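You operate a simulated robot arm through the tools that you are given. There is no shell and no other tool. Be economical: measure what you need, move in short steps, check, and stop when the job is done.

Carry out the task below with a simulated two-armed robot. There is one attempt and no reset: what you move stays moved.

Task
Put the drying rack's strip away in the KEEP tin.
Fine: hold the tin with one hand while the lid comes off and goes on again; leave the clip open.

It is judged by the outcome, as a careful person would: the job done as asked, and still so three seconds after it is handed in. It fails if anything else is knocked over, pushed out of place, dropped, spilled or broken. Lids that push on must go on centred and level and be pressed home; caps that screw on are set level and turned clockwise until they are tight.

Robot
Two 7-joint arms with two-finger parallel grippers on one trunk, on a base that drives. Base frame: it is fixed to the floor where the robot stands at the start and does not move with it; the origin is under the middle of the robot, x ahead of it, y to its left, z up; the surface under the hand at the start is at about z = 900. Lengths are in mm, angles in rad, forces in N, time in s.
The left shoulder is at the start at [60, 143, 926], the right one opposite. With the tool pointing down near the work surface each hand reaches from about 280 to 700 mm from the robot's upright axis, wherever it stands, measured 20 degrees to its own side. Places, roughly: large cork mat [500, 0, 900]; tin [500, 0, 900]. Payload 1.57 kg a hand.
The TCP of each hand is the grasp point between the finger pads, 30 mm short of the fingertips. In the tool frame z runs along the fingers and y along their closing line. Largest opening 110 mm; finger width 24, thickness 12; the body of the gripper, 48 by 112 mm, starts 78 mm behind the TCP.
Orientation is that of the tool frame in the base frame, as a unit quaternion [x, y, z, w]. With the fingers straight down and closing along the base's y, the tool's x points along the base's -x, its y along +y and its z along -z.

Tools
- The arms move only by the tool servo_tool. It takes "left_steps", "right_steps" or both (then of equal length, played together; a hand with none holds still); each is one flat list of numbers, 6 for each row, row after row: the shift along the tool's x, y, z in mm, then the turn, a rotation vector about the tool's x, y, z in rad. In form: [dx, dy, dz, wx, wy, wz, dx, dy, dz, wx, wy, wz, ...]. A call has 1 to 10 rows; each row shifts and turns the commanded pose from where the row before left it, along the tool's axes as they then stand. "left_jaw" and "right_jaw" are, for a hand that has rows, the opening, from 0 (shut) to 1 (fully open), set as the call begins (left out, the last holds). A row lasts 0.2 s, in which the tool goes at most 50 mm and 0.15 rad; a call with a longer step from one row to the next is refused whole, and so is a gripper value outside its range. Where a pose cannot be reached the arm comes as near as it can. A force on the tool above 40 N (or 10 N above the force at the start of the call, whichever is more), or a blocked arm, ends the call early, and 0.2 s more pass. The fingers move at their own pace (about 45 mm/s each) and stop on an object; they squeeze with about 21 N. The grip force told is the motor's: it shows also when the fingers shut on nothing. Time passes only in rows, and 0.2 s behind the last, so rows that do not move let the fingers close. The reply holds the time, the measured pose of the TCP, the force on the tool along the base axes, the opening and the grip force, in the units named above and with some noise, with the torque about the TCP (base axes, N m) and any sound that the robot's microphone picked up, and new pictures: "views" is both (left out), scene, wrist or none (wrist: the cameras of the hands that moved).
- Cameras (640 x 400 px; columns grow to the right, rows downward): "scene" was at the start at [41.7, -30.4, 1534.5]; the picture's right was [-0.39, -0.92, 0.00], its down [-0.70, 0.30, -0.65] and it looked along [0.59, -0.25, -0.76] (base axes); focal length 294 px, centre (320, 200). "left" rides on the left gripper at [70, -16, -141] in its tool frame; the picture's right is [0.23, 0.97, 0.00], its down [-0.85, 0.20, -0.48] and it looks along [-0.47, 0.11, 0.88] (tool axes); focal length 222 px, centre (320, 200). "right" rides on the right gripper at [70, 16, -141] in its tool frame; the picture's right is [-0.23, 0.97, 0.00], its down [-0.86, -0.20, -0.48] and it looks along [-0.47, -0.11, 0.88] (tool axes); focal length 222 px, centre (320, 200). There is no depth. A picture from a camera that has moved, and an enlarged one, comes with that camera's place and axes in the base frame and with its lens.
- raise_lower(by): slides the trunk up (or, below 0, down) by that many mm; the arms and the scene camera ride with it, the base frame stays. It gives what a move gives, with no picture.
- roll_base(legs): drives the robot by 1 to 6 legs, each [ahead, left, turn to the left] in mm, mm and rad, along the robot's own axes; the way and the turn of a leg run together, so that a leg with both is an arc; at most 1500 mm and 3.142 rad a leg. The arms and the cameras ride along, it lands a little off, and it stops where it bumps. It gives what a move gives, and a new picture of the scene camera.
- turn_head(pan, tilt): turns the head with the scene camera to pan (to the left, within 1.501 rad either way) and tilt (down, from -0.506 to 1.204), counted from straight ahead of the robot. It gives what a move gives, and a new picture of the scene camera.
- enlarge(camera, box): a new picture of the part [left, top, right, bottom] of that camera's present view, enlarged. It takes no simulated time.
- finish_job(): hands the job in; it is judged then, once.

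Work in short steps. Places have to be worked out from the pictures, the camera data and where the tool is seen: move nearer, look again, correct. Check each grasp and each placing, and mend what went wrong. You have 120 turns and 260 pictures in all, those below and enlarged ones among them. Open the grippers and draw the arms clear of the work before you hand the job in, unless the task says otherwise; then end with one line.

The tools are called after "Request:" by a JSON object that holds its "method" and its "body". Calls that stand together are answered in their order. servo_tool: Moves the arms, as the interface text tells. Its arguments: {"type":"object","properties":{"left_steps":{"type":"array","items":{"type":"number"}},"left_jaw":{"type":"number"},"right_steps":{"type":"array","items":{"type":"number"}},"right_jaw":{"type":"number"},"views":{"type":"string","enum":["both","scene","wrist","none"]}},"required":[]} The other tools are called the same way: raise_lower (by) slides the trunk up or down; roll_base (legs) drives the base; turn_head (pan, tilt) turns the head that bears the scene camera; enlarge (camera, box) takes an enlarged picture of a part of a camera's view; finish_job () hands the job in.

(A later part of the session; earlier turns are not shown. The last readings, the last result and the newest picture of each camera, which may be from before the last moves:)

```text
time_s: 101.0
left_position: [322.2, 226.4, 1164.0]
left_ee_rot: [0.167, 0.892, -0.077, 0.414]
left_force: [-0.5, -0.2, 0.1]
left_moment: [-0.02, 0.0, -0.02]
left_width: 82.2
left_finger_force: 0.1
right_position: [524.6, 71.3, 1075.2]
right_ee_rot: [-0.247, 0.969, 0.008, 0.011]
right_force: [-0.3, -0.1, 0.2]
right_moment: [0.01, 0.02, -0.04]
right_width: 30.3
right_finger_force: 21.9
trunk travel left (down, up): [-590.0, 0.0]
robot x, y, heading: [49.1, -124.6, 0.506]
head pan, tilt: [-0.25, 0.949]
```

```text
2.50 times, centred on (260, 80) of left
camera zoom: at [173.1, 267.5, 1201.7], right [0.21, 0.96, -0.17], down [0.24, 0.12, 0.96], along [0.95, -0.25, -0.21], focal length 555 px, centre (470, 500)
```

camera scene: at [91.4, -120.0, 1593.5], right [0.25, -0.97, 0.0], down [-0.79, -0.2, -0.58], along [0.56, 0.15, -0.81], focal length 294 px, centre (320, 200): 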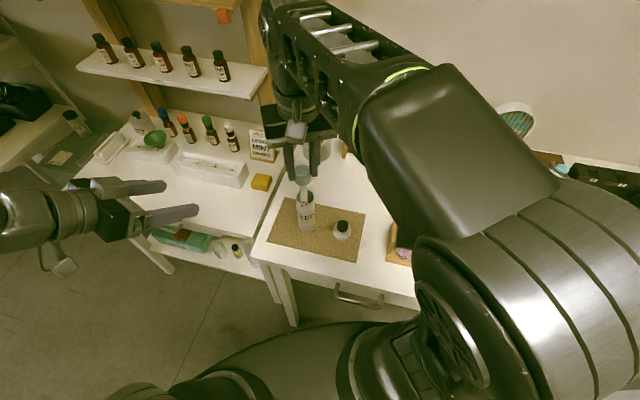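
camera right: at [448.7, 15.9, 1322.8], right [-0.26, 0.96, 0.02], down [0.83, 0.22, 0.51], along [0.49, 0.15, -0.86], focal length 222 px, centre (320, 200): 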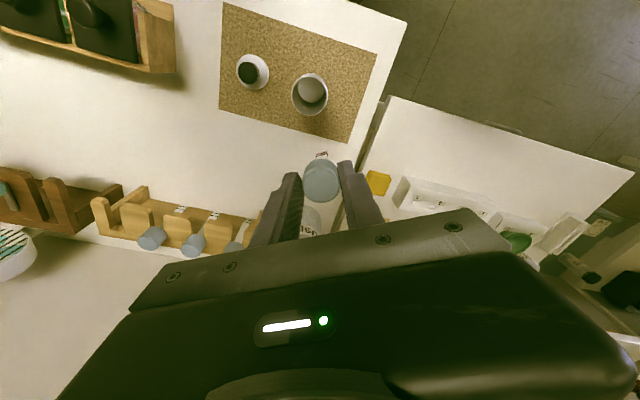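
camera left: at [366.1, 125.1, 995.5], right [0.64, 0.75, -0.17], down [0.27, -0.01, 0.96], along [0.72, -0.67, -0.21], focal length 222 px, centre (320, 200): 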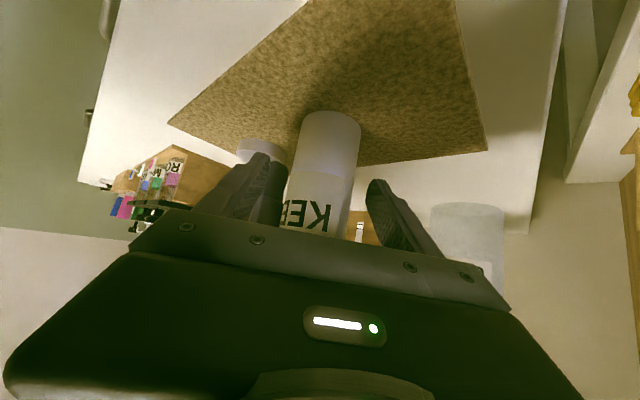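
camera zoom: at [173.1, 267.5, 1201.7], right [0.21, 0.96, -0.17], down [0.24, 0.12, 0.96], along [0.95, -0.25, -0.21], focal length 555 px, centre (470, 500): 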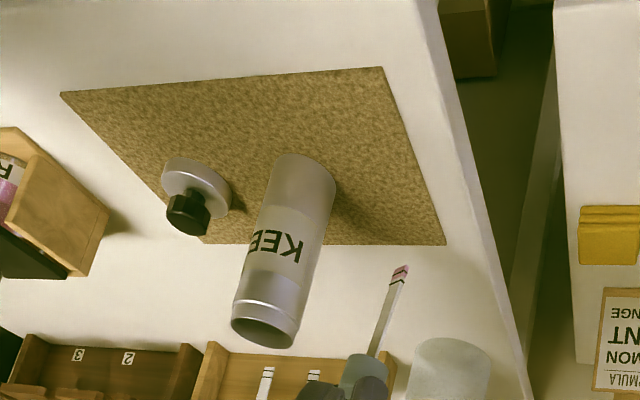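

The left camera now gives a good side view. I'll lower the strip in steps toward the mat to feel where the tip touches.

Request:
{"method": "servo_tool", "body": {"right_steps": [0, 0, 10, 0, 0, 0, 0, 0, 10, 0, 0, 0, 0, 0, 8, 0, 0, 0], "views": "none"}}

Request:
{"method": "enlarge", "body": {"camera": "left", "box": [220, 20, 340, 140]}}

```text
time_s: 101.8
left_position: [319.6, 227.5, 1163.7]
left_ee_rot: [0.166, 0.891, -0.077, 0.415]
left_force: [0.1, 0.2, 0.1]
left_moment: [0.0, 0.0, 0.0]
left_width: 82.3
left_finger_force: 0.1
right_position: [525.0, 70.5, 1046.6]
right_ee_rot: [-0.246, 0.969, 0.006, 0.011]
right_force: [0.2, 0.0, 0.0]
right_moment: [0.0, -0.01, -0.02]
right_width: 30.4
right_finger_force: 21.3
trunk travel left (down, up): [-590.0, 0.0]
robot x, y, heading: [47.0, -122.1, 0.504]
head pan, tilt: [-0.25, 0.949]
```

```text
3.33 times, centred on (280, 80) of left
camera zoom: at [173.0, 267.6, 1201.6], right [0.21, 0.96, -0.17], down [0.24, 0.12, 0.96], along [0.95, -0.25, -0.21], focal length 740 px, centre (453, 600)
```

zoom: 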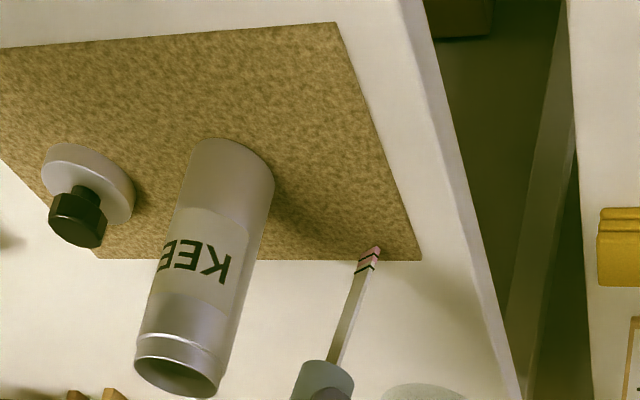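

Still no contact at TCP 1047. I'll keep lowering in small rows until the tip touches the mat, which gives the exact length.

Request:
{"method": "servo_tool", "body": {"right_steps": [0, 0, 8, 0, 0, 0, 0, 0, 6, 0, 0, 0, 0, 0, 4, 0, 0, 0], "views": "none"}}

Request:
{"method": "enlarge", "body": {"camera": "left", "box": [220, 20, 340, 140]}}

```text
time_s: 102.6
left_position: [321.6, 226.8, 1164.3]
left_ee_rot: [0.166, 0.891, -0.077, 0.415]
left_force: [0.1, 0.1, -0.1]
left_moment: [0.0, 0.03, -0.01]
left_width: 82.3
left_finger_force: 0.1
right_position: [526.6, 71.5, 1031.1]
right_ee_rot: [-0.246, 0.969, 0.008, 0.012]
right_force: [0.4, -1.5, 17.2]
right_moment: [-0.17, -0.37, -0.04]
right_width: 30.8
right_finger_force: 21.6
trunk travel left (down, up): [-590.0, 0.0]
robot x, y, heading: [50.4, -122.4, 0.506]
head pan, tilt: [-0.25, 0.949]
```

```text
3.33 times, centred on (280, 80) of left
camera zoom: at [171.8, 266.8, 1202.1], right [0.21, 0.96, -0.17], down [0.24, 0.12, 0.96], along [0.95, -0.25, -0.21], focal length 740 px, centre (453, 600)
```

zoom: 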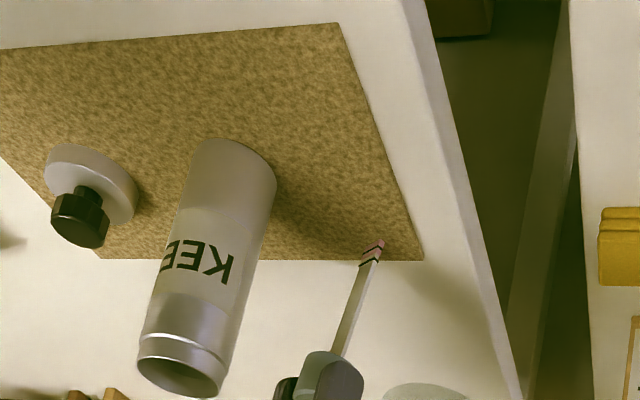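

The tip touched the mat at TCP about 1042, so the strip is about 123 mm long. The earlier contact torque matches the head catching the +y rim, with the tin centre nearer (477, 12.5) in this hand's frame. I'll lift and check how the strip hangs.

Request:
{"method": "servo_tool", "body": {"right_steps": [0, 0, -20, 0, 0, 0, 0, 0, -30, 0, 0, 0, 0, 0, -30, 0, 0, 0, 0, 0, -30, 0, 0, 0, 8, -13, -25, 0, 0, 0, 8, -13, -15, 0, 0, 0], "views": "none"}}

Request:
{"method": "enlarge", "body": {"camera": "left", "box": [200, 40, 360, 200]}}

Request:
{"method": "enlarge", "body": {"camera": "right", "box": [260, 80, 400, 200]}}

Request:
{"method": "enlarge", "body": {"camera": "scene", "box": [265, 100, 365, 220]}}

```text
time_s: 104.0
left_position: [321.8, 226.7, 1163.8]
left_ee_rot: [0.166, 0.892, -0.077, 0.414]
left_force: [-0.8, 0.1, 0.1]
left_moment: [-0.02, 0.0, 0.01]
left_width: 82.5
left_finger_force: 0.1
right_position: [521.0, 37.6, 1178.7]
right_ee_rot: [-0.245, 0.969, 0.008, 0.011]
right_force: [-0.5, -0.6, -0.4]
right_moment: [-0.02, 0.0, 0.01]
right_width: 30.4
right_finger_force: 21.2
trunk travel left (down, up): [-590.0, 0.0]
robot x, y, heading: [45.6, -123.4, 0.506]
head pan, tilt: [-0.25, 0.949]
```

```text
2.50 times, centred on (280, 120) of left
camera zoom: at [173.0, 267.0, 1201.8], right [0.21, 0.96, -0.17], down [0.24, 0.12, 0.96], along [0.95, -0.25, -0.21], focal length 555 px, centre (420, 400)
```

zoom: 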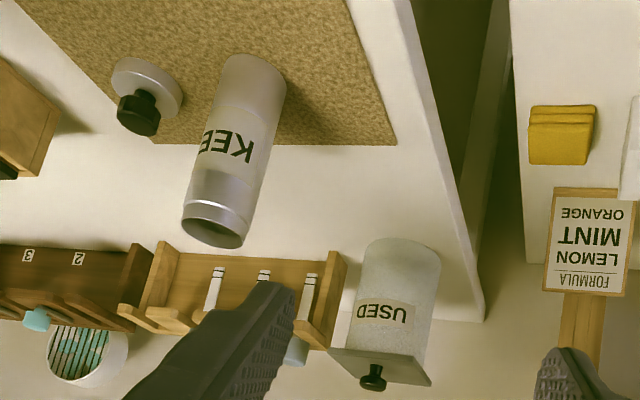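

```text
3.33 times, centred on (330, 140) of right
camera zoom: at [448.8, 13.8, 1317.2], right [-0.26, 0.96, 0.01], down [0.84, 0.22, 0.5], along [0.48, 0.14, -0.87], focal length 740 px, centre (287, 400)
```

zoom: 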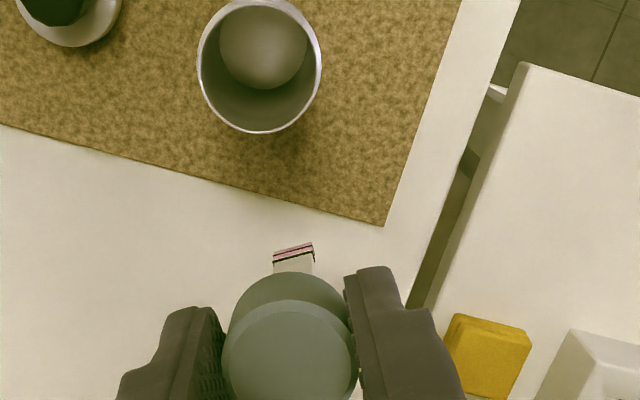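

```text
3.33 times, centred on (315, 160) of scene
camera zoom: at [91.5, -120.6, 1593.5], right [0.25, -0.97, 0.0], down [-0.79, -0.2, -0.58], along [0.56, 0.15, -0.81], focal length 980 px, centre (337, 333)
```

zoom: 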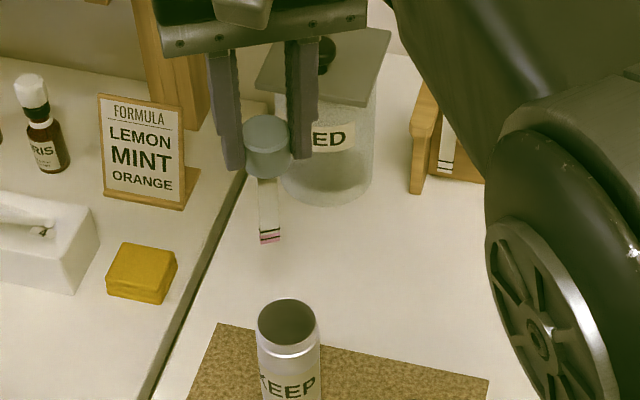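

The strip is tilted about 0.1 rad in the grip. I'll counter-rotate the tool so the strip hangs vertical, then check alignment against the tin.

Request:
{"method": "servo_tool", "body": {"right_steps": [15, 0, 0, 0, 0.05, 0, 15, 0, 0, 0, 0.05, 0], "views": "none"}}

Request:
{"method": "enlarge", "body": {"camera": "right", "box": [260, 80, 400, 200]}}

Request:
{"method": "enlarge", "body": {"camera": "scene", "box": [265, 120, 365, 240]}}

```text
time_s: 104.6
left_position: [320.9, 226.8, 1163.5]
left_ee_rot: [0.166, 0.891, -0.077, 0.414]
left_force: [0.9, -0.2, 0.3]
left_moment: [0.02, 0.0, -0.04]
left_width: 82.5
left_finger_force: 0.1
right_position: [497.4, 17.3, 1158.7]
right_ee_rot: [-0.246, 0.969, 0.0, -0.027]
right_force: [0.3, 0.6, 0.1]
right_moment: [-0.03, -0.04, 0.01]
right_width: 30.5
right_finger_force: 21.2
right hand out of reach, approached as far as the arm can: row 1, 2
trunk travel left (down, up): [-590.0, 0.0]
robot x, y, heading: [45.9, -121.6, 0.504]
head pan, tilt: [-0.25, 0.949]
```

```text
3.33 times, centred on (330, 140) of right
camera zoom: at [434.8, -1.3, 1303.0], right [-0.26, 0.96, 0.0], down [0.87, 0.24, 0.43], along [0.41, 0.11, -0.9], focal length 740 px, centre (287, 400)
```

zoom: 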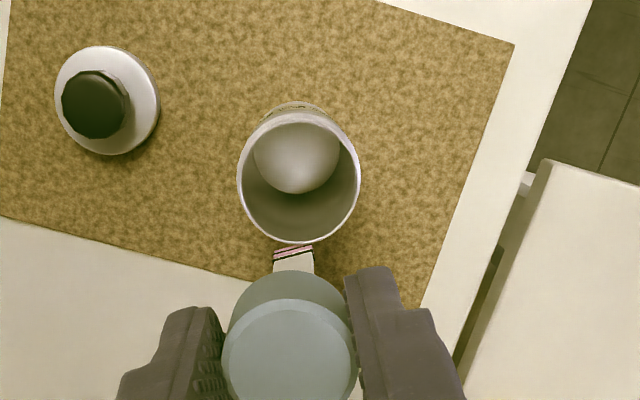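

```text
3.33 times, centred on (315, 180) of scene
camera zoom: at [90.6, -119.1, 1593.5], right [0.25, -0.97, 0.0], down [-0.79, -0.2, -0.58], along [0.56, 0.15, -0.81], focal length 980 px, centre (337, 267)
```

zoom: 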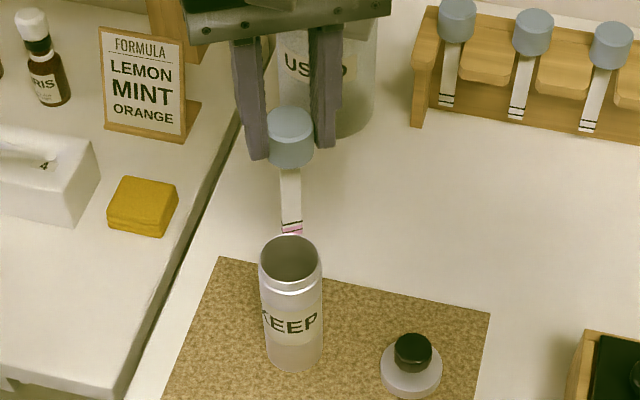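

The reach limit let the hand sag, so the tip is now level with the rim. I'll go around sideways, back toward the robot and up, before moving over the tin.

Request:
{"method": "servo_tool", "body": {"right_steps": [0, -25, 0, 0, 0, 0, 0, -25, 0, 0, 0, 0, 20, 0, -3, 0, 0, 0, 25, 0, -4, 0, 0, 0, 25, 0, -4, 0, 0, 0], "views": "none"}}

Request:
{"method": "enlarge", "body": {"camera": "right", "box": [260, 80, 460, 220]}}

Request:
{"method": "enlarge", "body": {"camera": "scene", "box": [265, 120, 365, 240]}}

```text
time_s: 105.8
left_position: [322.9, 226.6, 1163.4]
left_ee_rot: [0.166, 0.892, -0.078, 0.414]
left_force: [0.6, -0.3, -0.4]
left_moment: [-0.01, 0.0, -0.01]
left_width: 82.7
left_finger_force: 0.1
right_position: [482.6, -51.4, 1164.5]
right_ee_rot: [-0.246, 0.969, -0.005, -0.036]
right_force: [-0.4, 0.3, -0.2]
right_moment: [-0.01, 0.05, 0.0]
right_width: 30.6
right_finger_force: 20.7
right hand out of reach, approached as far as the arm can: row 1, 5
trunk travel left (down, up): [-590.0, 0.0]
robot x, y, heading: [49.2, -122.2, 0.506]
head pan, tilt: [-0.25, 0.949]
```

```text
2.86 times, centred on (360, 150) of right
camera zoom: at [421.9, -66.2, 1309.6], right [-0.27, 0.96, -0.01], down [0.88, 0.24, 0.41], along [0.4, 0.1, -0.91], focal length 635 px, centre (206, 343)
```

zoom: 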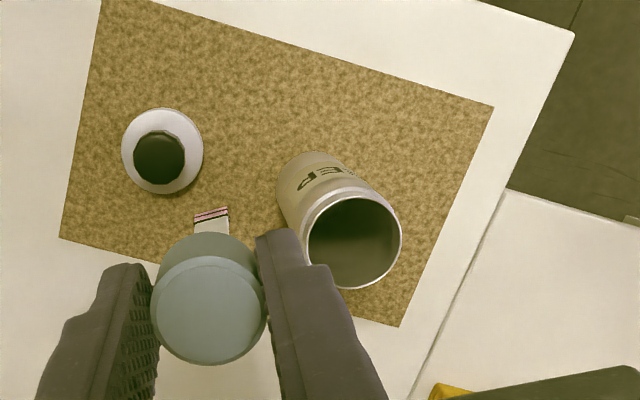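

```text
3.33 times, centred on (315, 180) of scene
camera zoom: at [92.3, -120.1, 1593.4], right [0.25, -0.97, 0.0], down [-0.79, -0.2, -0.58], along [0.56, 0.15, -0.81], focal length 980 px, centre (337, 267)
```

zoom: 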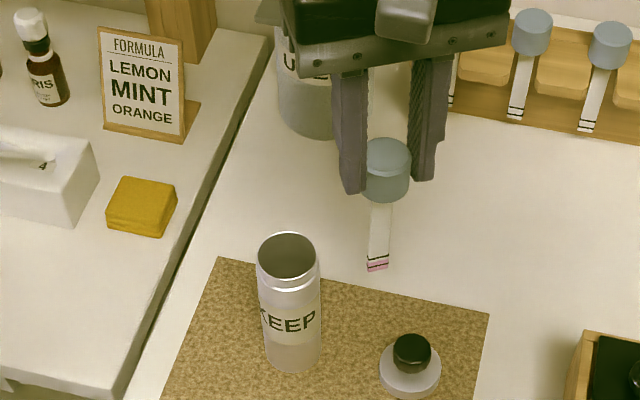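

Tilting costs height. The mouth is wide enough for a 0.1 rad lean, so I'll set the tool vertical again, regain height, then centre the head over the mouth.

Request:
{"method": "servo_tool", "body": {"right_steps": [10, 0, -2, 0, -0.05, 0, 10, 0, -2, 0, -0.06, 0, 10, 0, -10, 0, 0, 0, 0, 0, -5, 0, 0, 0], "views": "none"}}

Request:
{"method": "enlarge", "body": {"camera": "right", "box": [260, 60, 460, 200]}}

```text
time_s: 106.8
left_position: [321.4, 226.7, 1162.8]
left_ee_rot: [0.166, 0.892, -0.077, 0.414]
left_force: [-0.5, 1.4, 0.1]
left_moment: [0.02, 0.0, 0.0]
left_width: 82.5
left_finger_force: 0.0
right_position: [456.5, -64.2, 1183.4]
right_ee_rot: [-0.246, 0.969, 0.009, 0.016]
right_force: [0.4, -0.3, 0.3]
right_moment: [0.0, -0.02, -0.02]
right_width: 30.5
right_finger_force: 21.3
trunk travel left (down, up): [-590.0, 0.0]
robot x, y, heading: [45.1, -124.0, 0.503]
head pan, tilt: [-0.25, 0.949]
```

```text
2.86 times, centred on (360, 130) of right
camera zoom: at [382.2, -87.3, 1321.0], right [-0.26, 0.96, 0.02], down [0.83, 0.22, 0.51], along [0.48, 0.15, -0.86], focal length 635 px, centre (206, 400)
```

zoom: 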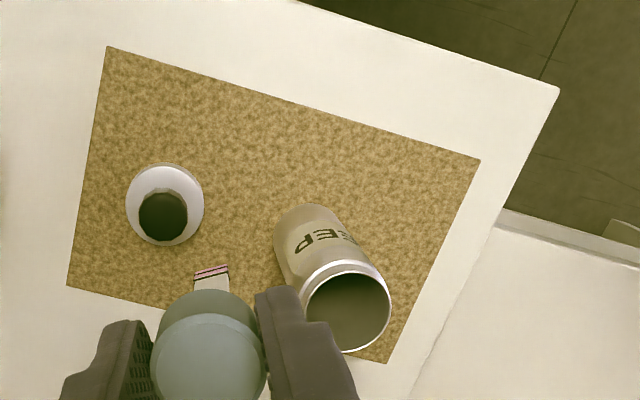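

The earlier images, reworked, show the head was about 5 mm too far along −tool x, so it caught the far rim. I'll move to a corrected start above the tin.

Request:
{"method": "servo_tool", "body": {"right_steps": [-12.2, 14.7, 0, 0, 0, 0, -12.2, 14.7, 0, 0, 0, 0, -12.2, 14.7, 0, 0, 0, 0, -12.2, 14.7, 0, 0, 0, 0], "views": "none"}}

Request:
{"method": "enlarge", "body": {"camera": "right", "box": [260, 80, 400, 200]}}

Request:
{"method": "enlarge", "body": {"camera": "scene", "box": [265, 130, 345, 230]}}

```text
time_s: 107.8
left_position: [321.3, 228.3, 1163.4]
left_ee_rot: [0.165, 0.891, -0.078, 0.415]
left_force: [-0.9, -0.3, 0.7]
left_moment: [-0.01, 0.01, -0.04]
left_width: 82.5
left_finger_force: 0.0
right_position: [470.2, 13.0, 1185.5]
right_ee_rot: [-0.246, 0.969, 0.007, 0.017]
right_force: [0.0, 0.1, -0.3]
right_moment: [-0.02, -0.04, 0.0]
right_width: 30.3
right_finger_force: 21.2
trunk travel left (down, up): [-590.0, 0.0]
robot x, y, heading: [48.4, -120.8, 0.503]
head pan, tilt: [-0.25, 0.949]
```

```text
3.33 times, centred on (330, 140) of right
camera zoom: at [395.3, -11.2, 1323.5], right [-0.27, 0.96, 0.02], down [0.83, 0.22, 0.51], along [0.49, 0.15, -0.86], focal length 740 px, centre (287, 400)
```

zoom: 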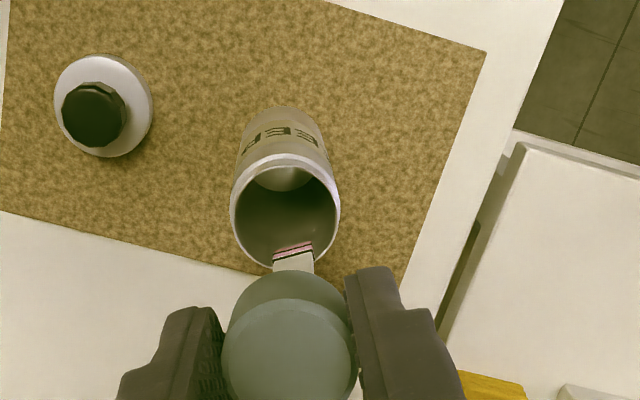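

```text
4.00 times, centred on (305, 180) of scene
camera zoom: at [90.7, -118.3, 1593.5], right [0.25, -0.97, 0.0], down [-0.79, -0.2, -0.58], along [0.56, 0.14, -0.81], focal length 1176 px, centre (380, 280)
```

zoom: 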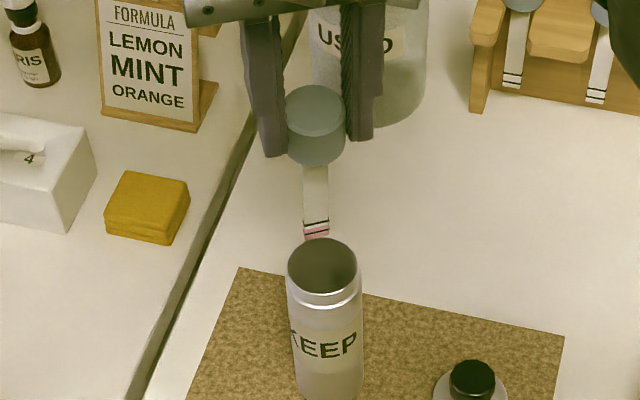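

The tip is over the mouth. I'll shift 2 mm and descend to TCP about 1090, then check the head against the rim up close.

Request:
{"method": "servo_tool", "body": {"right_steps": [-1, -2, 15, 0, 0, 0, 0, 0, 20, 0, 0, 0, 0, 0, 20, 0, 0, 0, 0, 0, 20, 0, 0, 0, 0, 0, 18, 0, 0, 0], "views": "none"}}

Request:
{"method": "enlarge", "body": {"camera": "right", "box": [260, 100, 400, 220]}}

Request:
{"method": "enlarge", "body": {"camera": "scene", "box": [275, 140, 345, 220]}}

```text
time_s: 109.0
left_position: [321.7, 227.0, 1164.0]
left_ee_rot: [0.166, 0.891, -0.077, 0.415]
left_force: [0.7, -0.2, 0.4]
left_moment: [0.0, -0.01, 0.02]
left_width: 82.7
left_finger_force: 0.1
right_position: [473.9, 12.8, 1093.9]
right_ee_rot: [-0.246, 0.969, 0.009, 0.016]
right_force: [0.5, -0.7, -1.3]
right_moment: [-0.01, 0.01, -0.04]
right_width: 30.6
right_finger_force: 20.9
trunk travel left (down, up): [-590.0, 0.0]
robot x, y, heading: [47.7, -124.4, 0.497]
head pan, tilt: [-0.25, 0.949]
```

```text
3.33 times, centred on (330, 160) of right
camera zoom: at [400.6, -11.2, 1230.7], right [-0.26, 0.96, 0.02], down [0.83, 0.22, 0.51], along [0.49, 0.15, -0.86], focal length 740 px, centre (287, 333)
```

zoom: 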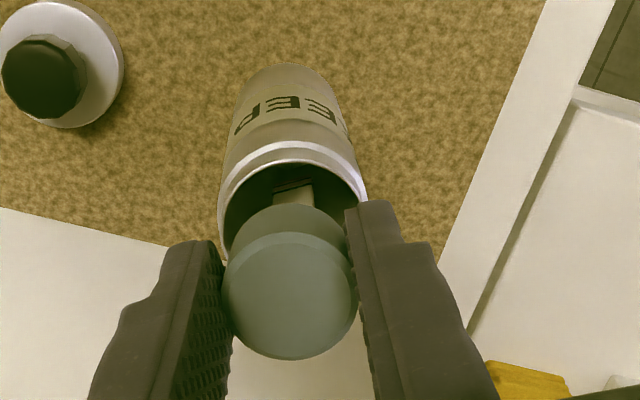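

```text
5.00 times, centred on (310, 180) of scene
camera zoom: at [91.5, -119.6, 1593.5], right [0.25, -0.97, 0.0], down [-0.79, -0.2, -0.58], along [0.56, 0.15, -0.81], focal length 1470 px, centre (370, 300)
```

zoom: 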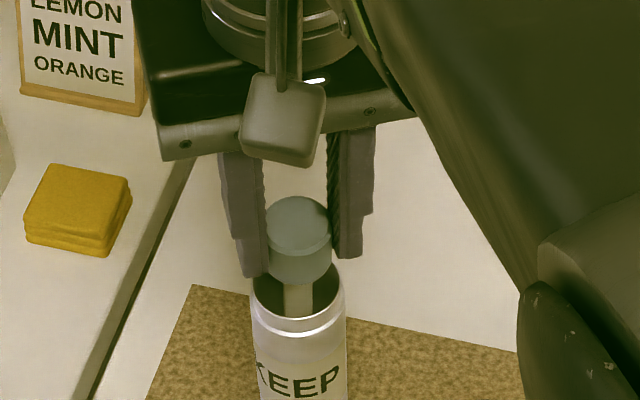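

The head is now centred within about 1 mm of the rim centre in both views. I'll lower the head into the mouth.

Request:
{"method": "servo_tool", "body": {"right_steps": [0, 0, 8, 0, 0, 0, 0, 0, 8, 0, 0, 0, 0, 0, 6, 0, 0, 0, 0, 0, 4, 0, 0, 0, 0, 0, 3, 0, 0, 0], "views": "none"}}

Request:
{"method": "enlarge", "body": {"camera": "right", "box": [260, 100, 400, 220]}}

Request:
{"method": "enlarge", "body": {"camera": "scene", "box": [275, 150, 345, 230]}}

```text
time_s: 110.2
left_position: [322.0, 227.0, 1163.6]
left_ee_rot: [0.166, 0.891, -0.078, 0.414]
left_force: [0.0, 0.7, 0.1]
left_moment: [0.05, 0.04, -0.01]
left_width: 82.5
left_finger_force: 0.0
right_position: [476.7, 14.0, 1064.1]
right_ee_rot: [-0.246, 0.969, 0.009, 0.016]
right_force: [0.6, 0.2, 2.5]
right_moment: [-0.01, -0.01, -0.02]
right_width: 30.4
right_finger_force: 21.2
trunk travel left (down, up): [-590.0, 0.0]
robot x, y, heading: [45.0, -124.5, 0.496]
head pan, tilt: [-0.25, 0.949]
```

```text
3.33 times, centred on (330, 160) of right
camera zoom: at [401.0, -11.1, 1201.9], right [-0.27, 0.96, 0.02], down [0.83, 0.22, 0.51], along [0.49, 0.15, -0.86], focal length 740 px, centre (287, 333)
```

zoom: 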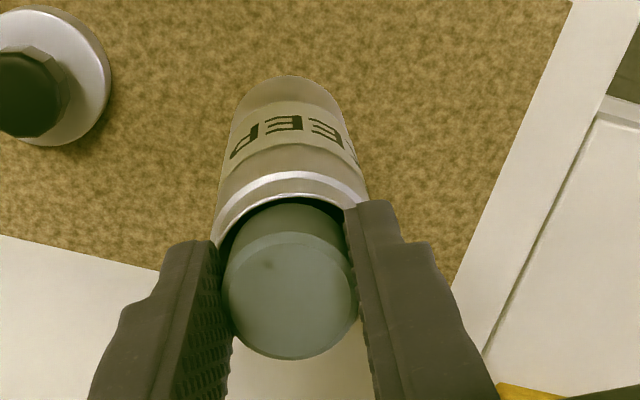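

```text
5.00 times, centred on (310, 190) of scene
camera zoom: at [91.2, -119.9, 1593.5], right [0.25, -0.97, 0.0], down [-0.79, -0.2, -0.58], along [0.56, 0.15, -0.81], focal length 1470 px, centre (370, 250)
```

zoom: 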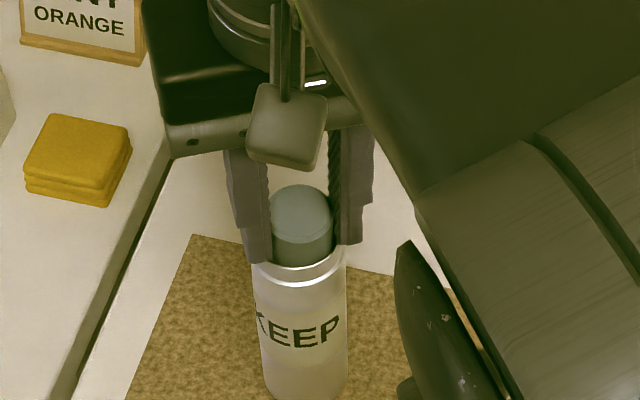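

The head is now visibly inside the mouth, with almost no force. I'll release and lift away.

Request:
{"method": "servo_tool", "body": {"right_steps": [0, 0, 0, 0, 0, 0, 0, 0, 0, 0, 0, 0, 0, 0, 0, 0, 0, 0], "right_jaw": 0.5, "views": "none"}}

Request:
{"method": "servo_tool", "body": {"right_steps": [0, 0, -15, 0, 0, 0, 0, 0, -30, 0, 0, 0, 0, 0, -30, 0, 0, 0], "views": "none"}}

Request:
{"method": "enlarge", "body": {"camera": "right", "box": [260, 80, 400, 200]}}

Request:
{"method": "enlarge", "body": {"camera": "scene", "box": [275, 150, 345, 230]}}

```text
time_s: 111.0
left_position: [322.7, 227.2, 1165.3]
left_ee_rot: [0.165, 0.892, -0.077, 0.414]
left_force: [-0.4, -0.8, -0.5]
left_moment: [0.01, 0.01, -0.01]
left_width: 82.5
left_finger_force: 0.0
right_position: [474.9, 12.0, 1063.9]
right_ee_rot: [-0.245, 0.969, 0.009, 0.016]
right_force: [-0.1, -0.5, -0.2]
right_moment: [0.0, 0.0, -0.03]
right_width: 55.2
right_finger_force: 0.1
trunk travel left (down, up): [-590.0, 0.0]
robot x, y, heading: [45.0, -123.2, 0.505]
head pan, tilt: [-0.25, 0.949]
```

```text
time_s: 111.8
left_position: [321.1, 225.5, 1162.7]
left_ee_rot: [0.166, 0.891, -0.078, 0.415]
left_force: [0.5, -0.5, -0.5]
left_moment: [0.03, 0.01, -0.01]
left_width: 82.4
left_finger_force: 0.1
right_position: [471.2, 11.4, 1137.8]
right_ee_rot: [-0.245, 0.969, 0.008, 0.016]
right_force: [0.9, -0.3, -0.5]
right_moment: [0.0, -0.05, 0.03]
right_width: 54.8
right_finger_force: 0.2
trunk travel left (down, up): [-590.0, 0.0]
robot x, y, heading: [44.6, -125.1, 0.503]
head pan, tilt: [-0.25, 0.949]
```

```text
3.33 times, centred on (330, 140) of right
camera zoom: at [398.6, -12.5, 1275.9], right [-0.26, 0.96, 0.02], down [0.83, 0.22, 0.51], along [0.48, 0.15, -0.86], focal length 740 px, centre (287, 400)
```

zoom: 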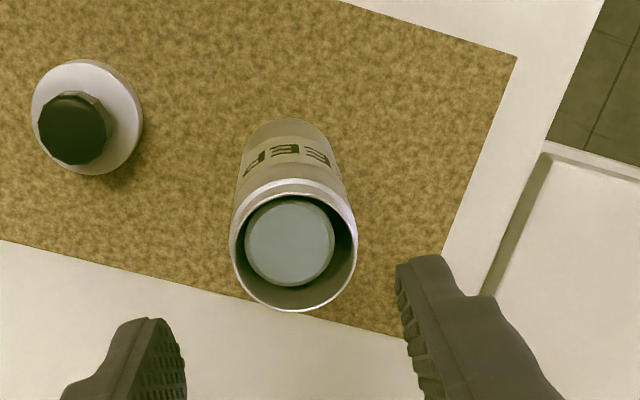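

```text
5.00 times, centred on (310, 190) of scene
camera zoom: at [91.1, -120.2, 1593.5], right [0.25, -0.97, 0.0], down [-0.79, -0.2, -0.58], along [0.56, 0.15, -0.81], focal length 1470 px, centre (370, 250)
```

zoom: 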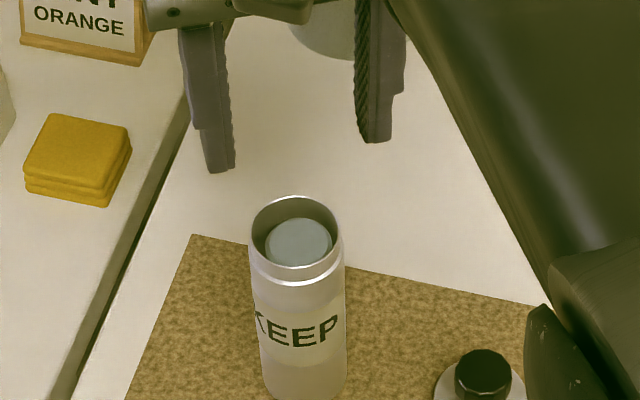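

The strip is fully inside the tin, well below the rim. Next I'll move the right hand above the lid, then bring the left hand to its pre-grasp beside the tin.

Request:
{"method": "servo_tool", "body": {"right_steps": [11.6, -28.2, 0, 0, 0, 0, 11.6, -28.2, 0, 0, 0, 0, 11.6, -28.2, 0, 0, 0, 0], "views": "none"}}

Request:
{"method": "servo_tool", "body": {"left_steps": [2.6, -23.4, 30.5, 0, 0, 0, 2.6, -23.4, 30.5, 0, 0, 0, 2.6, -23.4, 30.5, 0, 0, 0, 2.6, -23.4, 30.5, 0, 0, 0, 2.6, -23.4, 30.5, 0, 0, 0, 2.6, -23.4, 30.5, 0, 0, 0], "views": "both"}}

Request:
{"method": "enlarge", "body": {"camera": "right", "box": [220, 60, 460, 220]}}

```text
time_s: 112.6
left_position: [322.1, 225.2, 1163.0]
left_ee_rot: [0.166, 0.892, -0.076, 0.414]
left_force: [0.2, -0.6, 0.5]
left_moment: [0.01, 0.01, 0.01]
left_width: 82.6
left_finger_force: 0.1
right_position: [481.5, -81.4, 1136.5]
right_ee_rot: [-0.246, 0.969, 0.009, 0.016]
right_force: [0.8, 0.1, -0.7]
right_moment: [0.04, -0.02, 0.02]
right_width: 54.8
right_finger_force: 0.1
trunk travel left (down, up): [-590.0, 0.0]
robot x, y, heading: [46.7, -123.7, 0.502]
head pan, tilt: [-0.25, 0.949]
```

```text
time_s: 114.2
left_position: [417.1, 97.9, 1034.0]
left_ee_rot: [0.119, 0.904, -0.066, 0.406]
left_force: [0.3, 0.4, -0.1]
left_moment: [0.02, 0.02, 0.01]
left_width: 82.7
left_finger_force: 0.1
left hand out of reach, approached as far as the arm can: row 3, 4, 5, 6
right_position: [483.7, -82.3, 1137.4]
right_ee_rot: [-0.246, 0.969, 0.01, 0.017]
right_force: [-0.3, -0.8, -0.9]
right_moment: [0.03, 0.01, -0.01]
right_width: 54.9
right_finger_force: 0.0
trunk travel left (down, up): [-590.0, 0.0]
robot x, y, heading: [41.8, -125.3, 0.502]
head pan, tilt: [-0.25, 0.949]
stopped in row 6 (left hand): the arm was blocked; the commanded pose is now the measured one
camera scene: at [92.0, -122.7, 1593.5], right [0.25, -0.97, 0.0], down [-0.79, -0.2, -0.58], along [0.56, 0.15, -0.81], focal length 294 px, centre (320, 200)
camera left: at [266.5, 124.9, 1076.9], right [0.12, 0.97, -0.19], down [0.26, 0.16, 0.95], along [0.96, -0.16, -0.23], focal length 222 px, centre (320, 200)
```

scene: 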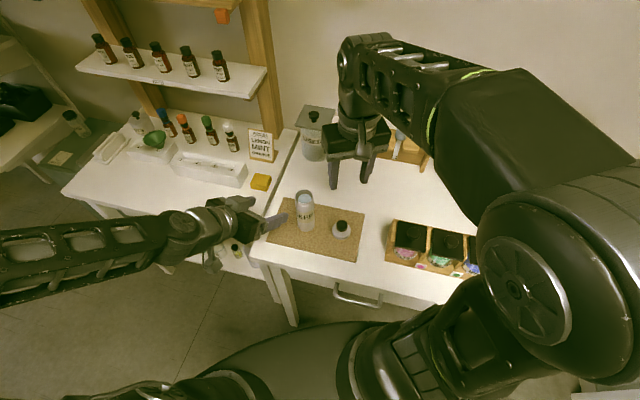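
left: 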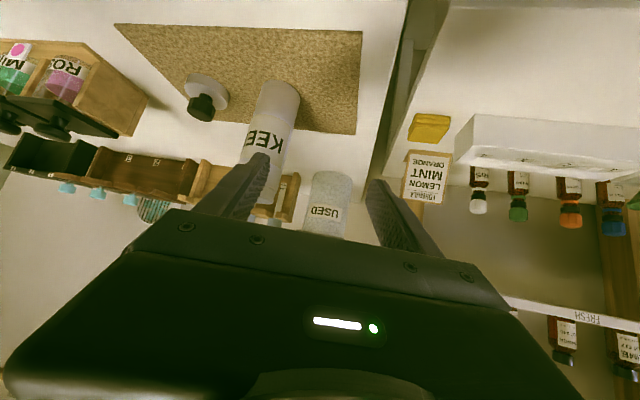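

```text
2.50 times, centred on (340, 140) of right
camera zoom: at [409.4, -106.0, 1274.2], right [-0.26, 0.96, 0.02], down [0.83, 0.22, 0.51], along [0.48, 0.15, -0.86], focal length 555 px, centre (270, 350)
```

zoom: 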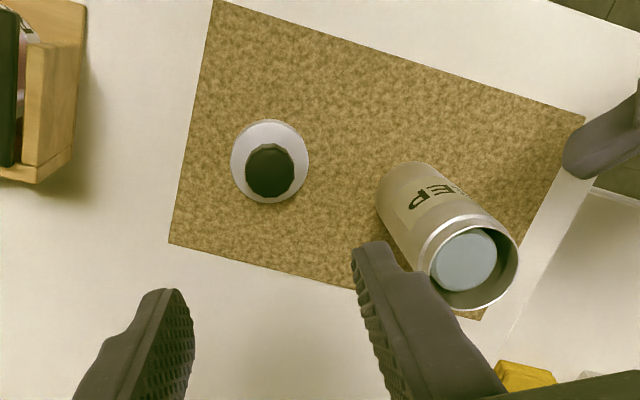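

At this heading the left arm hits a joint limit before it reaches the tin, and nothing was touched. I'll raise the left hand and return the robot to the earlier pose, where both arms worked.

Request:
{"method": "servo_tool", "body": {"left_steps": [-10, 20, -30, 0, 0, 0, -26, 10, -22, 0, 0, 0, -26, 0, -22, 0, 0, 0, -26, 0, -22, 0, 0, 0], "views": "none"}}

Request:
{"method": "roll_base", "body": {"legs": [[-30, 0, 0], [0, 0, -0.495], [0, 10, 0]]}}

```text
time_s: 115.2
left_position: [412.9, 133.6, 1161.7]
left_ee_rot: [0.12, 0.904, -0.066, 0.405]
left_force: [0.1, 0.1, 0.0]
left_moment: [-0.04, 0.02, 0.0]
left_width: 82.8
left_finger_force: 0.0
right_position: [481.7, -80.7, 1136.6]
right_ee_rot: [-0.246, 0.969, 0.008, 0.015]
right_force: [0.4, -1.4, -0.8]
right_moment: [0.03, -0.01, 0.03]
right_width: 55.0
right_finger_force: 0.0
trunk travel left (down, up): [-590.0, 0.0]
robot x, y, heading: [47.1, -126.4, 0.508]
head pan, tilt: [-0.25, 0.949]
```

```text
time_s: 117.8
left_position: [465.1, -73.2, 1163.1]
left_ee_rot: [0.337, 0.847, -0.164, 0.378]
left_force: [0.4, 0.1, 0.5]
left_moment: [0.0, -0.01, -0.03]
left_width: 82.2
left_finger_force: 0.0
right_position: [424.3, -296.0, 1136.5]
right_ee_rot: [-0.002, 1.0, 0.003, 0.018]
right_force: [0.6, 0.9, 0.0]
right_moment: [0.0, -0.03, 0.01]
right_width: 54.9
right_finger_force: 0.1
trunk travel left (down, up): [-590.0, 0.0]
robot x, y, heading: [19.8, -124.8, 0.007]
head pan, tilt: [-0.25, 0.949]
camera scene: at [61.3, -145.3, 1593.5], right [-0.24, -0.97, 0.0], down [-0.79, 0.19, -0.58], along [0.57, -0.14, -0.81], focal length 294 px, centre (320, 200)
```

scene: 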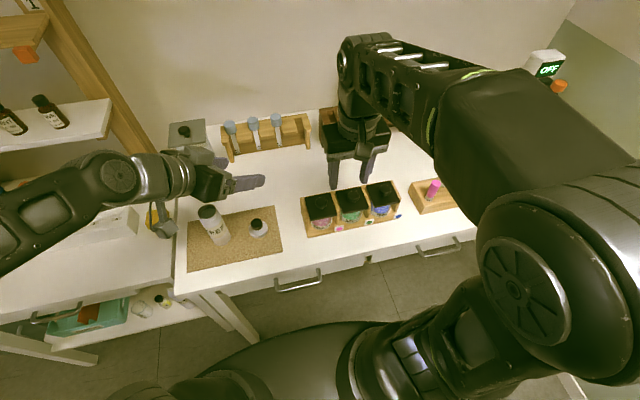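

Now 25 mm left, then I'll bring the left hand above its pre-grasp and down.

Request:
{"method": "roll_base", "body": {"legs": [[-4, 25, 0]]}}

Request:
{"method": "servo_tool", "body": {"left_steps": [20.4, 14.3, -23.7, 0, 0, 0, 20.4, 14.3, -23.7, 0, 0, 0, 20.4, 14.3, -23.7, 0, 0, 0, 20.4, 14.3, -23.7, 0, 0, 0, 24, 0.7, 21.2, 0, 0, 0, 24, 0.7, 21.2, 0, 0, 0, 24, 0.7, 21.2, 0, 0, 0, 24, 0.7, 21.2, 0, 0, 0], "views": "wrist"}}

```text
time_s: 118.6
left_position: [461.1, -48.8, 1162.4]
left_ee_rot: [0.337, 0.847, -0.165, 0.377]
left_force: [0.4, -0.6, 0.1]
left_moment: [-0.02, 0.0, -0.04]
left_width: 82.6
left_finger_force: 0.1
right_position: [420.4, -268.9, 1136.8]
right_ee_rot: [-0.002, 1.0, 0.004, 0.018]
right_force: [0.0, 0.3, -0.2]
right_moment: [-0.07, 0.0, 0.01]
right_width: 54.9
right_finger_force: 0.1
trunk travel left (down, up): [-590.0, 0.0]
robot x, y, heading: [14.5, -102.3, 0.014]
head pan, tilt: [-0.25, 0.949]
camera scene: at [56.9, -119.0, 1593.5], right [-0.24, -0.97, 0.0], down [-0.79, 0.19, -0.58], along [0.57, -0.14, -0.81], focal length 294 px, centre (320, 200)
```

scene: 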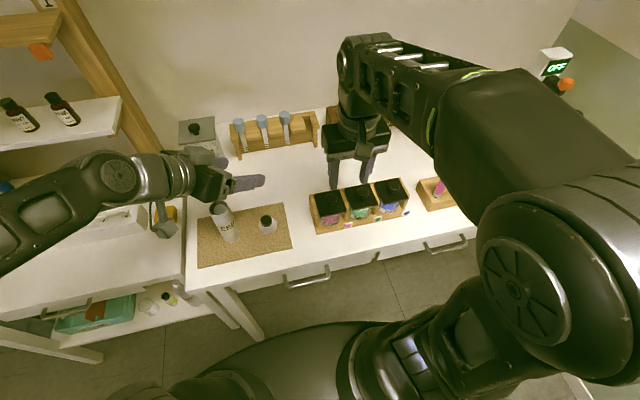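

```text
time_s: 120.4
left_position: [421.2, 85.6, 1036.8]
left_ee_rot: [0.337, 0.847, -0.164, 0.377]
left_force: [-0.5, -0.1, -0.4]
left_moment: [0.01, -0.02, -0.02]
left_width: 82.7
left_finger_force: 0.1
left hand out of reach, approached as far as the arm can: row 7, 8
right_position: [420.9, -271.2, 1136.5]
right_ee_rot: [-0.003, 1.0, 0.003, 0.018]
right_force: [0.3, 0.0, -0.2]
right_moment: [-0.04, 0.03, -0.02]
right_width: 55.4
right_finger_force: 0.1
trunk travel left (down, up): [-590.0, 0.0]
robot x, y, heading: [14.6, -100.1, 0.01]
head pan, tilt: [-0.25, 0.949]
camera left: at [301.3, 181.1, 1078.2], right [0.57, 0.8, -0.19], down [0.31, 0.02, 0.95], along [0.77, -0.6, -0.24], focal length 222 px, centre (320, 200)
```

left: 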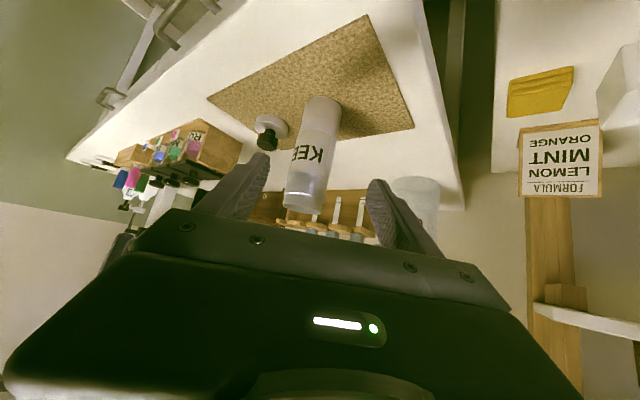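

I'll rotate slightly to restore the exact approach direction that worked before.

Request:
{"method": "servo_tool", "body": {"left_steps": [0, 0, 0, 0.027, 0, 0.023, 0, 0, 0, 0.026, 0, 0.023], "views": "wrist"}}

```text
time_s: 121.0
left_position: [421.5, 85.0, 1036.2]
left_ee_rot: [0.366, 0.834, -0.178, 0.372]
left_force: [-1.2, -1.0, 0.7]
left_moment: [0.0, 0.01, -0.01]
left_width: 82.4
left_finger_force: 0.1
right_position: [421.5, -270.5, 1137.7]
right_ee_rot: [-0.003, 1.0, 0.004, 0.018]
right_force: [-0.3, -0.5, 0.4]
right_moment: [-0.01, -0.02, 0.0]
right_width: 55.0
right_finger_force: 0.0
trunk travel left (down, up): [-590.0, 0.0]
robot x, y, heading: [13.4, -102.2, 0.012]
head pan, tilt: [-0.25, 0.949]
camera left: at [307.4, 188.6, 1078.8], right [0.62, 0.76, -0.19], down [0.3, 0.0, 0.95], along [0.72, -0.65, -0.23], focal length 222 px, centre (320, 200)
```

left: 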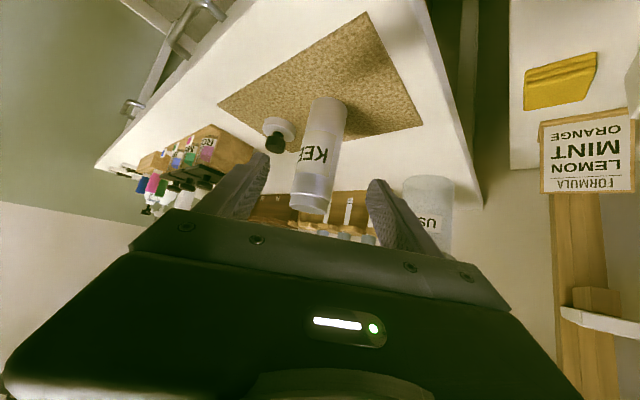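

Same view as the earlier good approach. Advancing along the tool axis to the tin.

Request:
{"method": "servo_tool", "body": {"left_steps": [0, 0, 35, 0, 0, 0, 0, 0, 35, 0, 0, 0, 0, 0, 25, 0, 0, 0, 0, 0, 15, 0, 0, 0, 0, 0, 8, 0, 0, 0], "views": "wrist"}}

```text
time_s: 122.2
left_position: [478.5, 16.7, 958.2]
left_ee_rot: [0.366, 0.834, -0.178, 0.372]
left_force: [0.1, 0.5, -0.3]
left_moment: [0.04, -0.01, 0.0]
left_width: 82.7
left_finger_force: 0.1
right_position: [420.6, -271.2, 1136.4]
right_ee_rot: [-0.003, 1.0, 0.004, 0.018]
right_force: [0.0, 0.2, -1.3]
right_moment: [-0.01, 0.0, -0.02]
right_width: 55.0
right_finger_force: 0.1
trunk travel left (down, up): [-590.0, 0.0]
robot x, y, heading: [17.4, -103.0, 0.014]
head pan, tilt: [-0.25, 0.949]
camera left: at [365.9, 120.9, 1000.1], right [0.62, 0.76, -0.19], down [0.3, 0.0, 0.95], along [0.72, -0.65, -0.23], focal length 222 px, centre (320, 200)
```

left: 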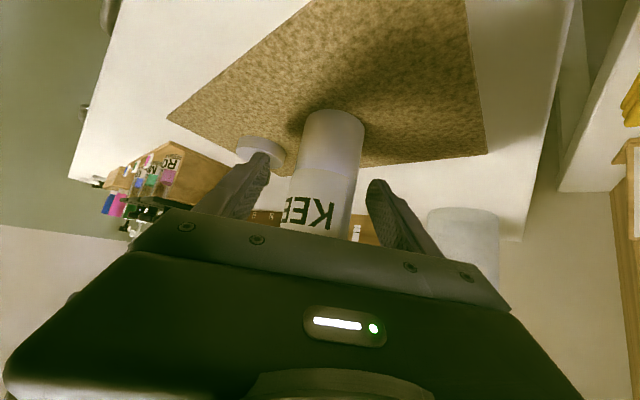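

The tin is centred. I'll close the left hand and carry the right hand above the lid.

Request:
{"method": "servo_tool", "body": {"left_steps": [0, 0, 0, 0, 0, 0, 0, 0, 0, 0, 0, 0, 0, 0, 0, 0, 0, 0, 0, 0, 0, 0, 0, 0, 0, 0, 0, 0, 0, 0], "right_steps": [-12, 38.2, 0, 0, 0, 0, -12, 38.2, 0, 0, 0, 0, -12, 38.2, 0, 0, 0, 0, -12, 38.2, 0, 0, 0, 0, -12, 38.2, 0, 0, 0, 0], "left_jaw": 0.3, "views": "wrist"}}

Request:
{"method": "enlarge", "body": {"camera": "right", "box": [220, 60, 460, 220]}}

```text
time_s: 123.4
left_position: [480.5, 16.6, 958.3]
left_ee_rot: [0.366, 0.834, -0.178, 0.372]
left_force: [0.3, 1.1, 1.6]
left_moment: [0.08, -0.07, -0.02]
left_width: 42.2
left_finger_force: 21.1
right_position: [481.2, -79.6, 1140.9]
right_ee_rot: [-0.002, 1.0, 0.004, 0.018]
right_force: [-0.2, 0.8, -1.0]
right_moment: [-0.02, 0.0, 0.01]
right_width: 54.9
right_finger_force: 0.0
trunk travel left (down, up): [-590.0, 0.0]
robot x, y, heading: [15.6, -98.3, 0.011]
head pan, tilt: [-0.25, 0.949]
camera right: at [405.1, -65.0, 1279.3], right [0.22, 0.97, 0.02], down [0.84, -0.2, 0.51], along [0.5, -0.1, -0.86], focal length 222 px, centre (320, 200)
camera left: at [365.7, 121.4, 1000.2], right [0.62, 0.76, -0.19], down [0.3, 0.0, 0.95], along [0.72, -0.65, -0.23], focal length 222 px, centre (320, 200)
```

right: 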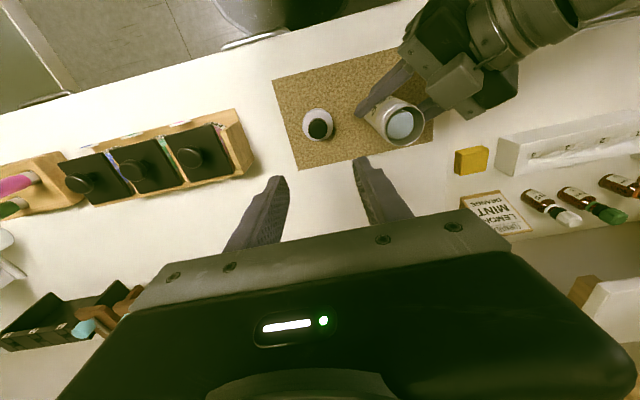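
left: 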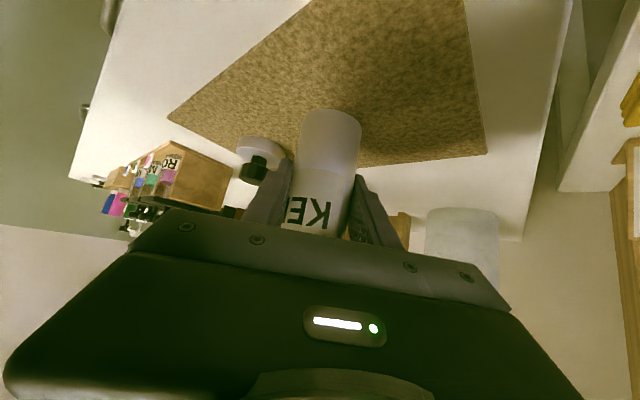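

```text
2.50 times, centred on (340, 140) of right
camera zoom: at [405.1, -65.0, 1279.3], right [0.22, 0.97, 0.02], down [0.84, -0.2, 0.51], along [0.5, -0.1, -0.86], focal length 555 px, centre (270, 350)
```

zoom: 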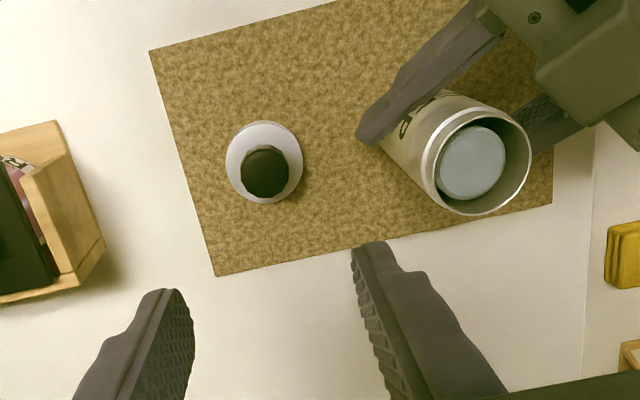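

The left hand holds the tin at 42.2 mm. I'll descend to just above the lid knob.

Request:
{"method": "servo_tool", "body": {"right_steps": [1, 0, 28, 0, 0, 0, 1, 0, 28, 0, 0, 0, 1, 0, 28, 0, 0, 0, 1, 0, 28, 0, 0, 0, 1, 0, 28, 0, 0, 0, 1, 0, 22, 0, 0, 0], "views": "none"}}

Request:
{"method": "enlarge", "body": {"camera": "right", "box": [240, 100, 420, 220]}}

```text
time_s: 124.8
left_position: [478.8, 16.5, 959.8]
left_ee_rot: [0.366, 0.834, -0.178, 0.372]
left_force: [-0.7, -0.7, 2.7]
left_moment: [0.03, -0.02, 0.01]
left_width: 42.1
left_finger_force: 21.1
right_position: [480.0, -77.1, 977.6]
right_ee_rot: [-0.003, 1.0, 0.004, 0.018]
right_force: [0.8, 0.3, 0.5]
right_moment: [-0.01, 0.02, 0.0]
right_width: 55.1
right_finger_force: 0.1
trunk travel left (down, up): [-590.0, 0.0]
robot x, y, heading: [14.3, -102.1, 0.008]
head pan, tilt: [-0.25, 0.949]
```

```text
3.33 times, centred on (330, 160) of right
camera zoom: at [404.1, -64.2, 1114.7], right [0.22, 0.97, 0.02], down [0.84, -0.2, 0.51], along [0.5, -0.1, -0.86], focal length 740 px, centre (287, 333)
```

zoom: 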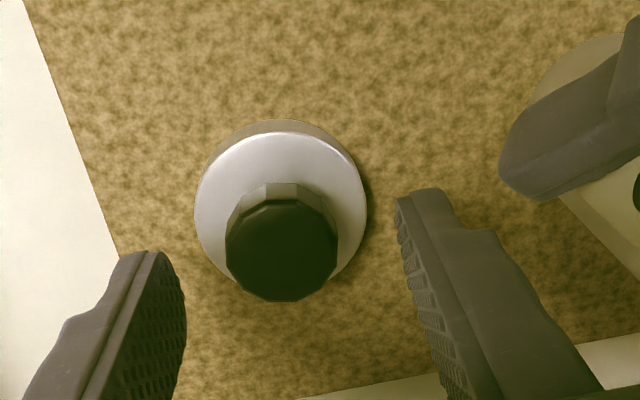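

The knob is 2 mm toward −y. I'll correct, descend to TCP 956 and grip.

Request:
{"method": "servo_tool", "body": {"right_steps": [0, -2.2, 10, 0, 0, 0, 0, 0, 11, 0, 0, 0], "views": "none"}}

Request:
{"method": "servo_tool", "body": {"right_steps": [0, 0, 0, 0, 0, 0, 0, 0, 0, 0, 0, 0, 0, 0, 0, 0, 0, 0], "right_jaw": 0.1, "views": "none"}}

Request:
{"method": "servo_tool", "body": {"right_steps": [0.5, 0, -15, 0, 0, 0, -0.5, 0, -25, 0, 0, 0, -1, 0, -25, 0, 0, 0, -1, 0, -25, 0, 0, 0, -1, 0, -30, 0, 0, 0, -1, 0, -30, 0, 0, 0], "views": "wrist"}}

Request:
{"method": "enlarge", "body": {"camera": "right", "box": [240, 80, 480, 240]}}

```text
time_s: 125.4
left_position: [478.4, 17.0, 958.3]
left_ee_rot: [0.366, 0.834, -0.178, 0.372]
left_force: [-0.4, -0.9, 3.1]
left_moment: [0.01, -0.07, 0.01]
left_width: 42.6
left_finger_force: 21.4
right_position: [482.1, -80.0, 956.5]
right_ee_rot: [-0.003, 1.0, 0.004, 0.019]
right_force: [0.4, 0.3, 0.9]
right_moment: [0.03, 0.04, 0.02]
right_width: 55.1
right_finger_force: 0.0
trunk travel left (down, up): [-590.0, 0.0]
robot x, y, heading: [12.3, -102.2, 0.01]
head pan, tilt: [-0.25, 0.949]
```

```text
time_s: 126.2
left_position: [479.0, 17.4, 959.1]
left_ee_rot: [0.365, 0.835, -0.177, 0.373]
left_force: [0.1, -0.4, 3.4]
left_moment: [0.05, -0.04, 0.01]
left_width: 42.6
left_finger_force: 21.2
right_position: [481.4, -80.8, 956.8]
right_ee_rot: [-0.002, 1.0, 0.004, 0.017]
right_force: [0.1, -0.2, -0.5]
right_moment: [-0.01, -0.01, 0.02]
right_width: 27.5
right_finger_force: 20.9
trunk travel left (down, up): [-590.0, 0.0]
robot x, y, heading: [17.2, -104.0, 0.011]
head pan, tilt: [-0.25, 0.949]
```

```text
time_s: 127.6
left_position: [479.1, 18.4, 957.9]
left_ee_rot: [0.366, 0.834, -0.178, 0.372]
left_force: [0.3, -0.6, 3.7]
left_moment: [0.07, -0.06, -0.01]
left_width: 42.7
left_finger_force: 21.5
right_position: [479.7, -81.7, 1107.6]
right_ee_rot: [-0.001, 1.0, 0.003, 0.017]
right_force: [0.4, -0.5, -0.1]
right_moment: [0.02, 0.02, 0.01]
right_width: 27.1
right_finger_force: 20.6
trunk travel left (down, up): [-590.0, 0.0]
robot x, y, heading: [15.6, -102.2, 0.009]
head pan, tilt: [-0.25, 0.949]
camera right: at [403.6, -68.4, 1245.7], right [0.22, 0.97, 0.01], down [0.84, -0.2, 0.51], along [0.5, -0.1, -0.86], focal length 222 px, centre (320, 200)
```

right: 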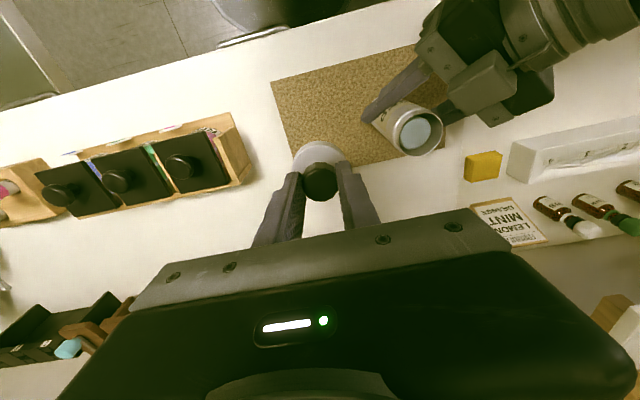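

```text
2.50 times, centred on (360, 160) of right
camera zoom: at [403.6, -68.4, 1245.7], right [0.22, 0.97, 0.01], down [0.84, -0.2, 0.51], along [0.5, -0.1, -0.86], focal length 555 px, centre (220, 300)
```

zoom: 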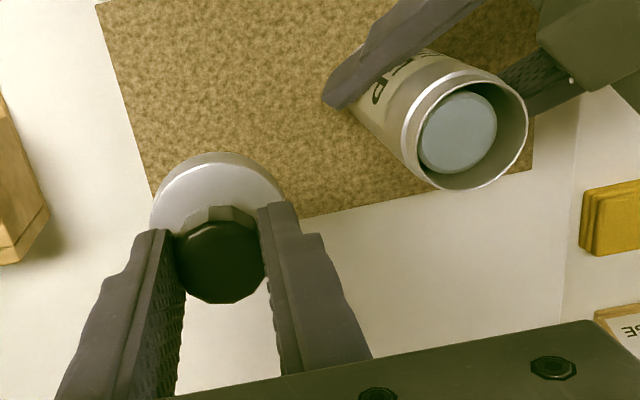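

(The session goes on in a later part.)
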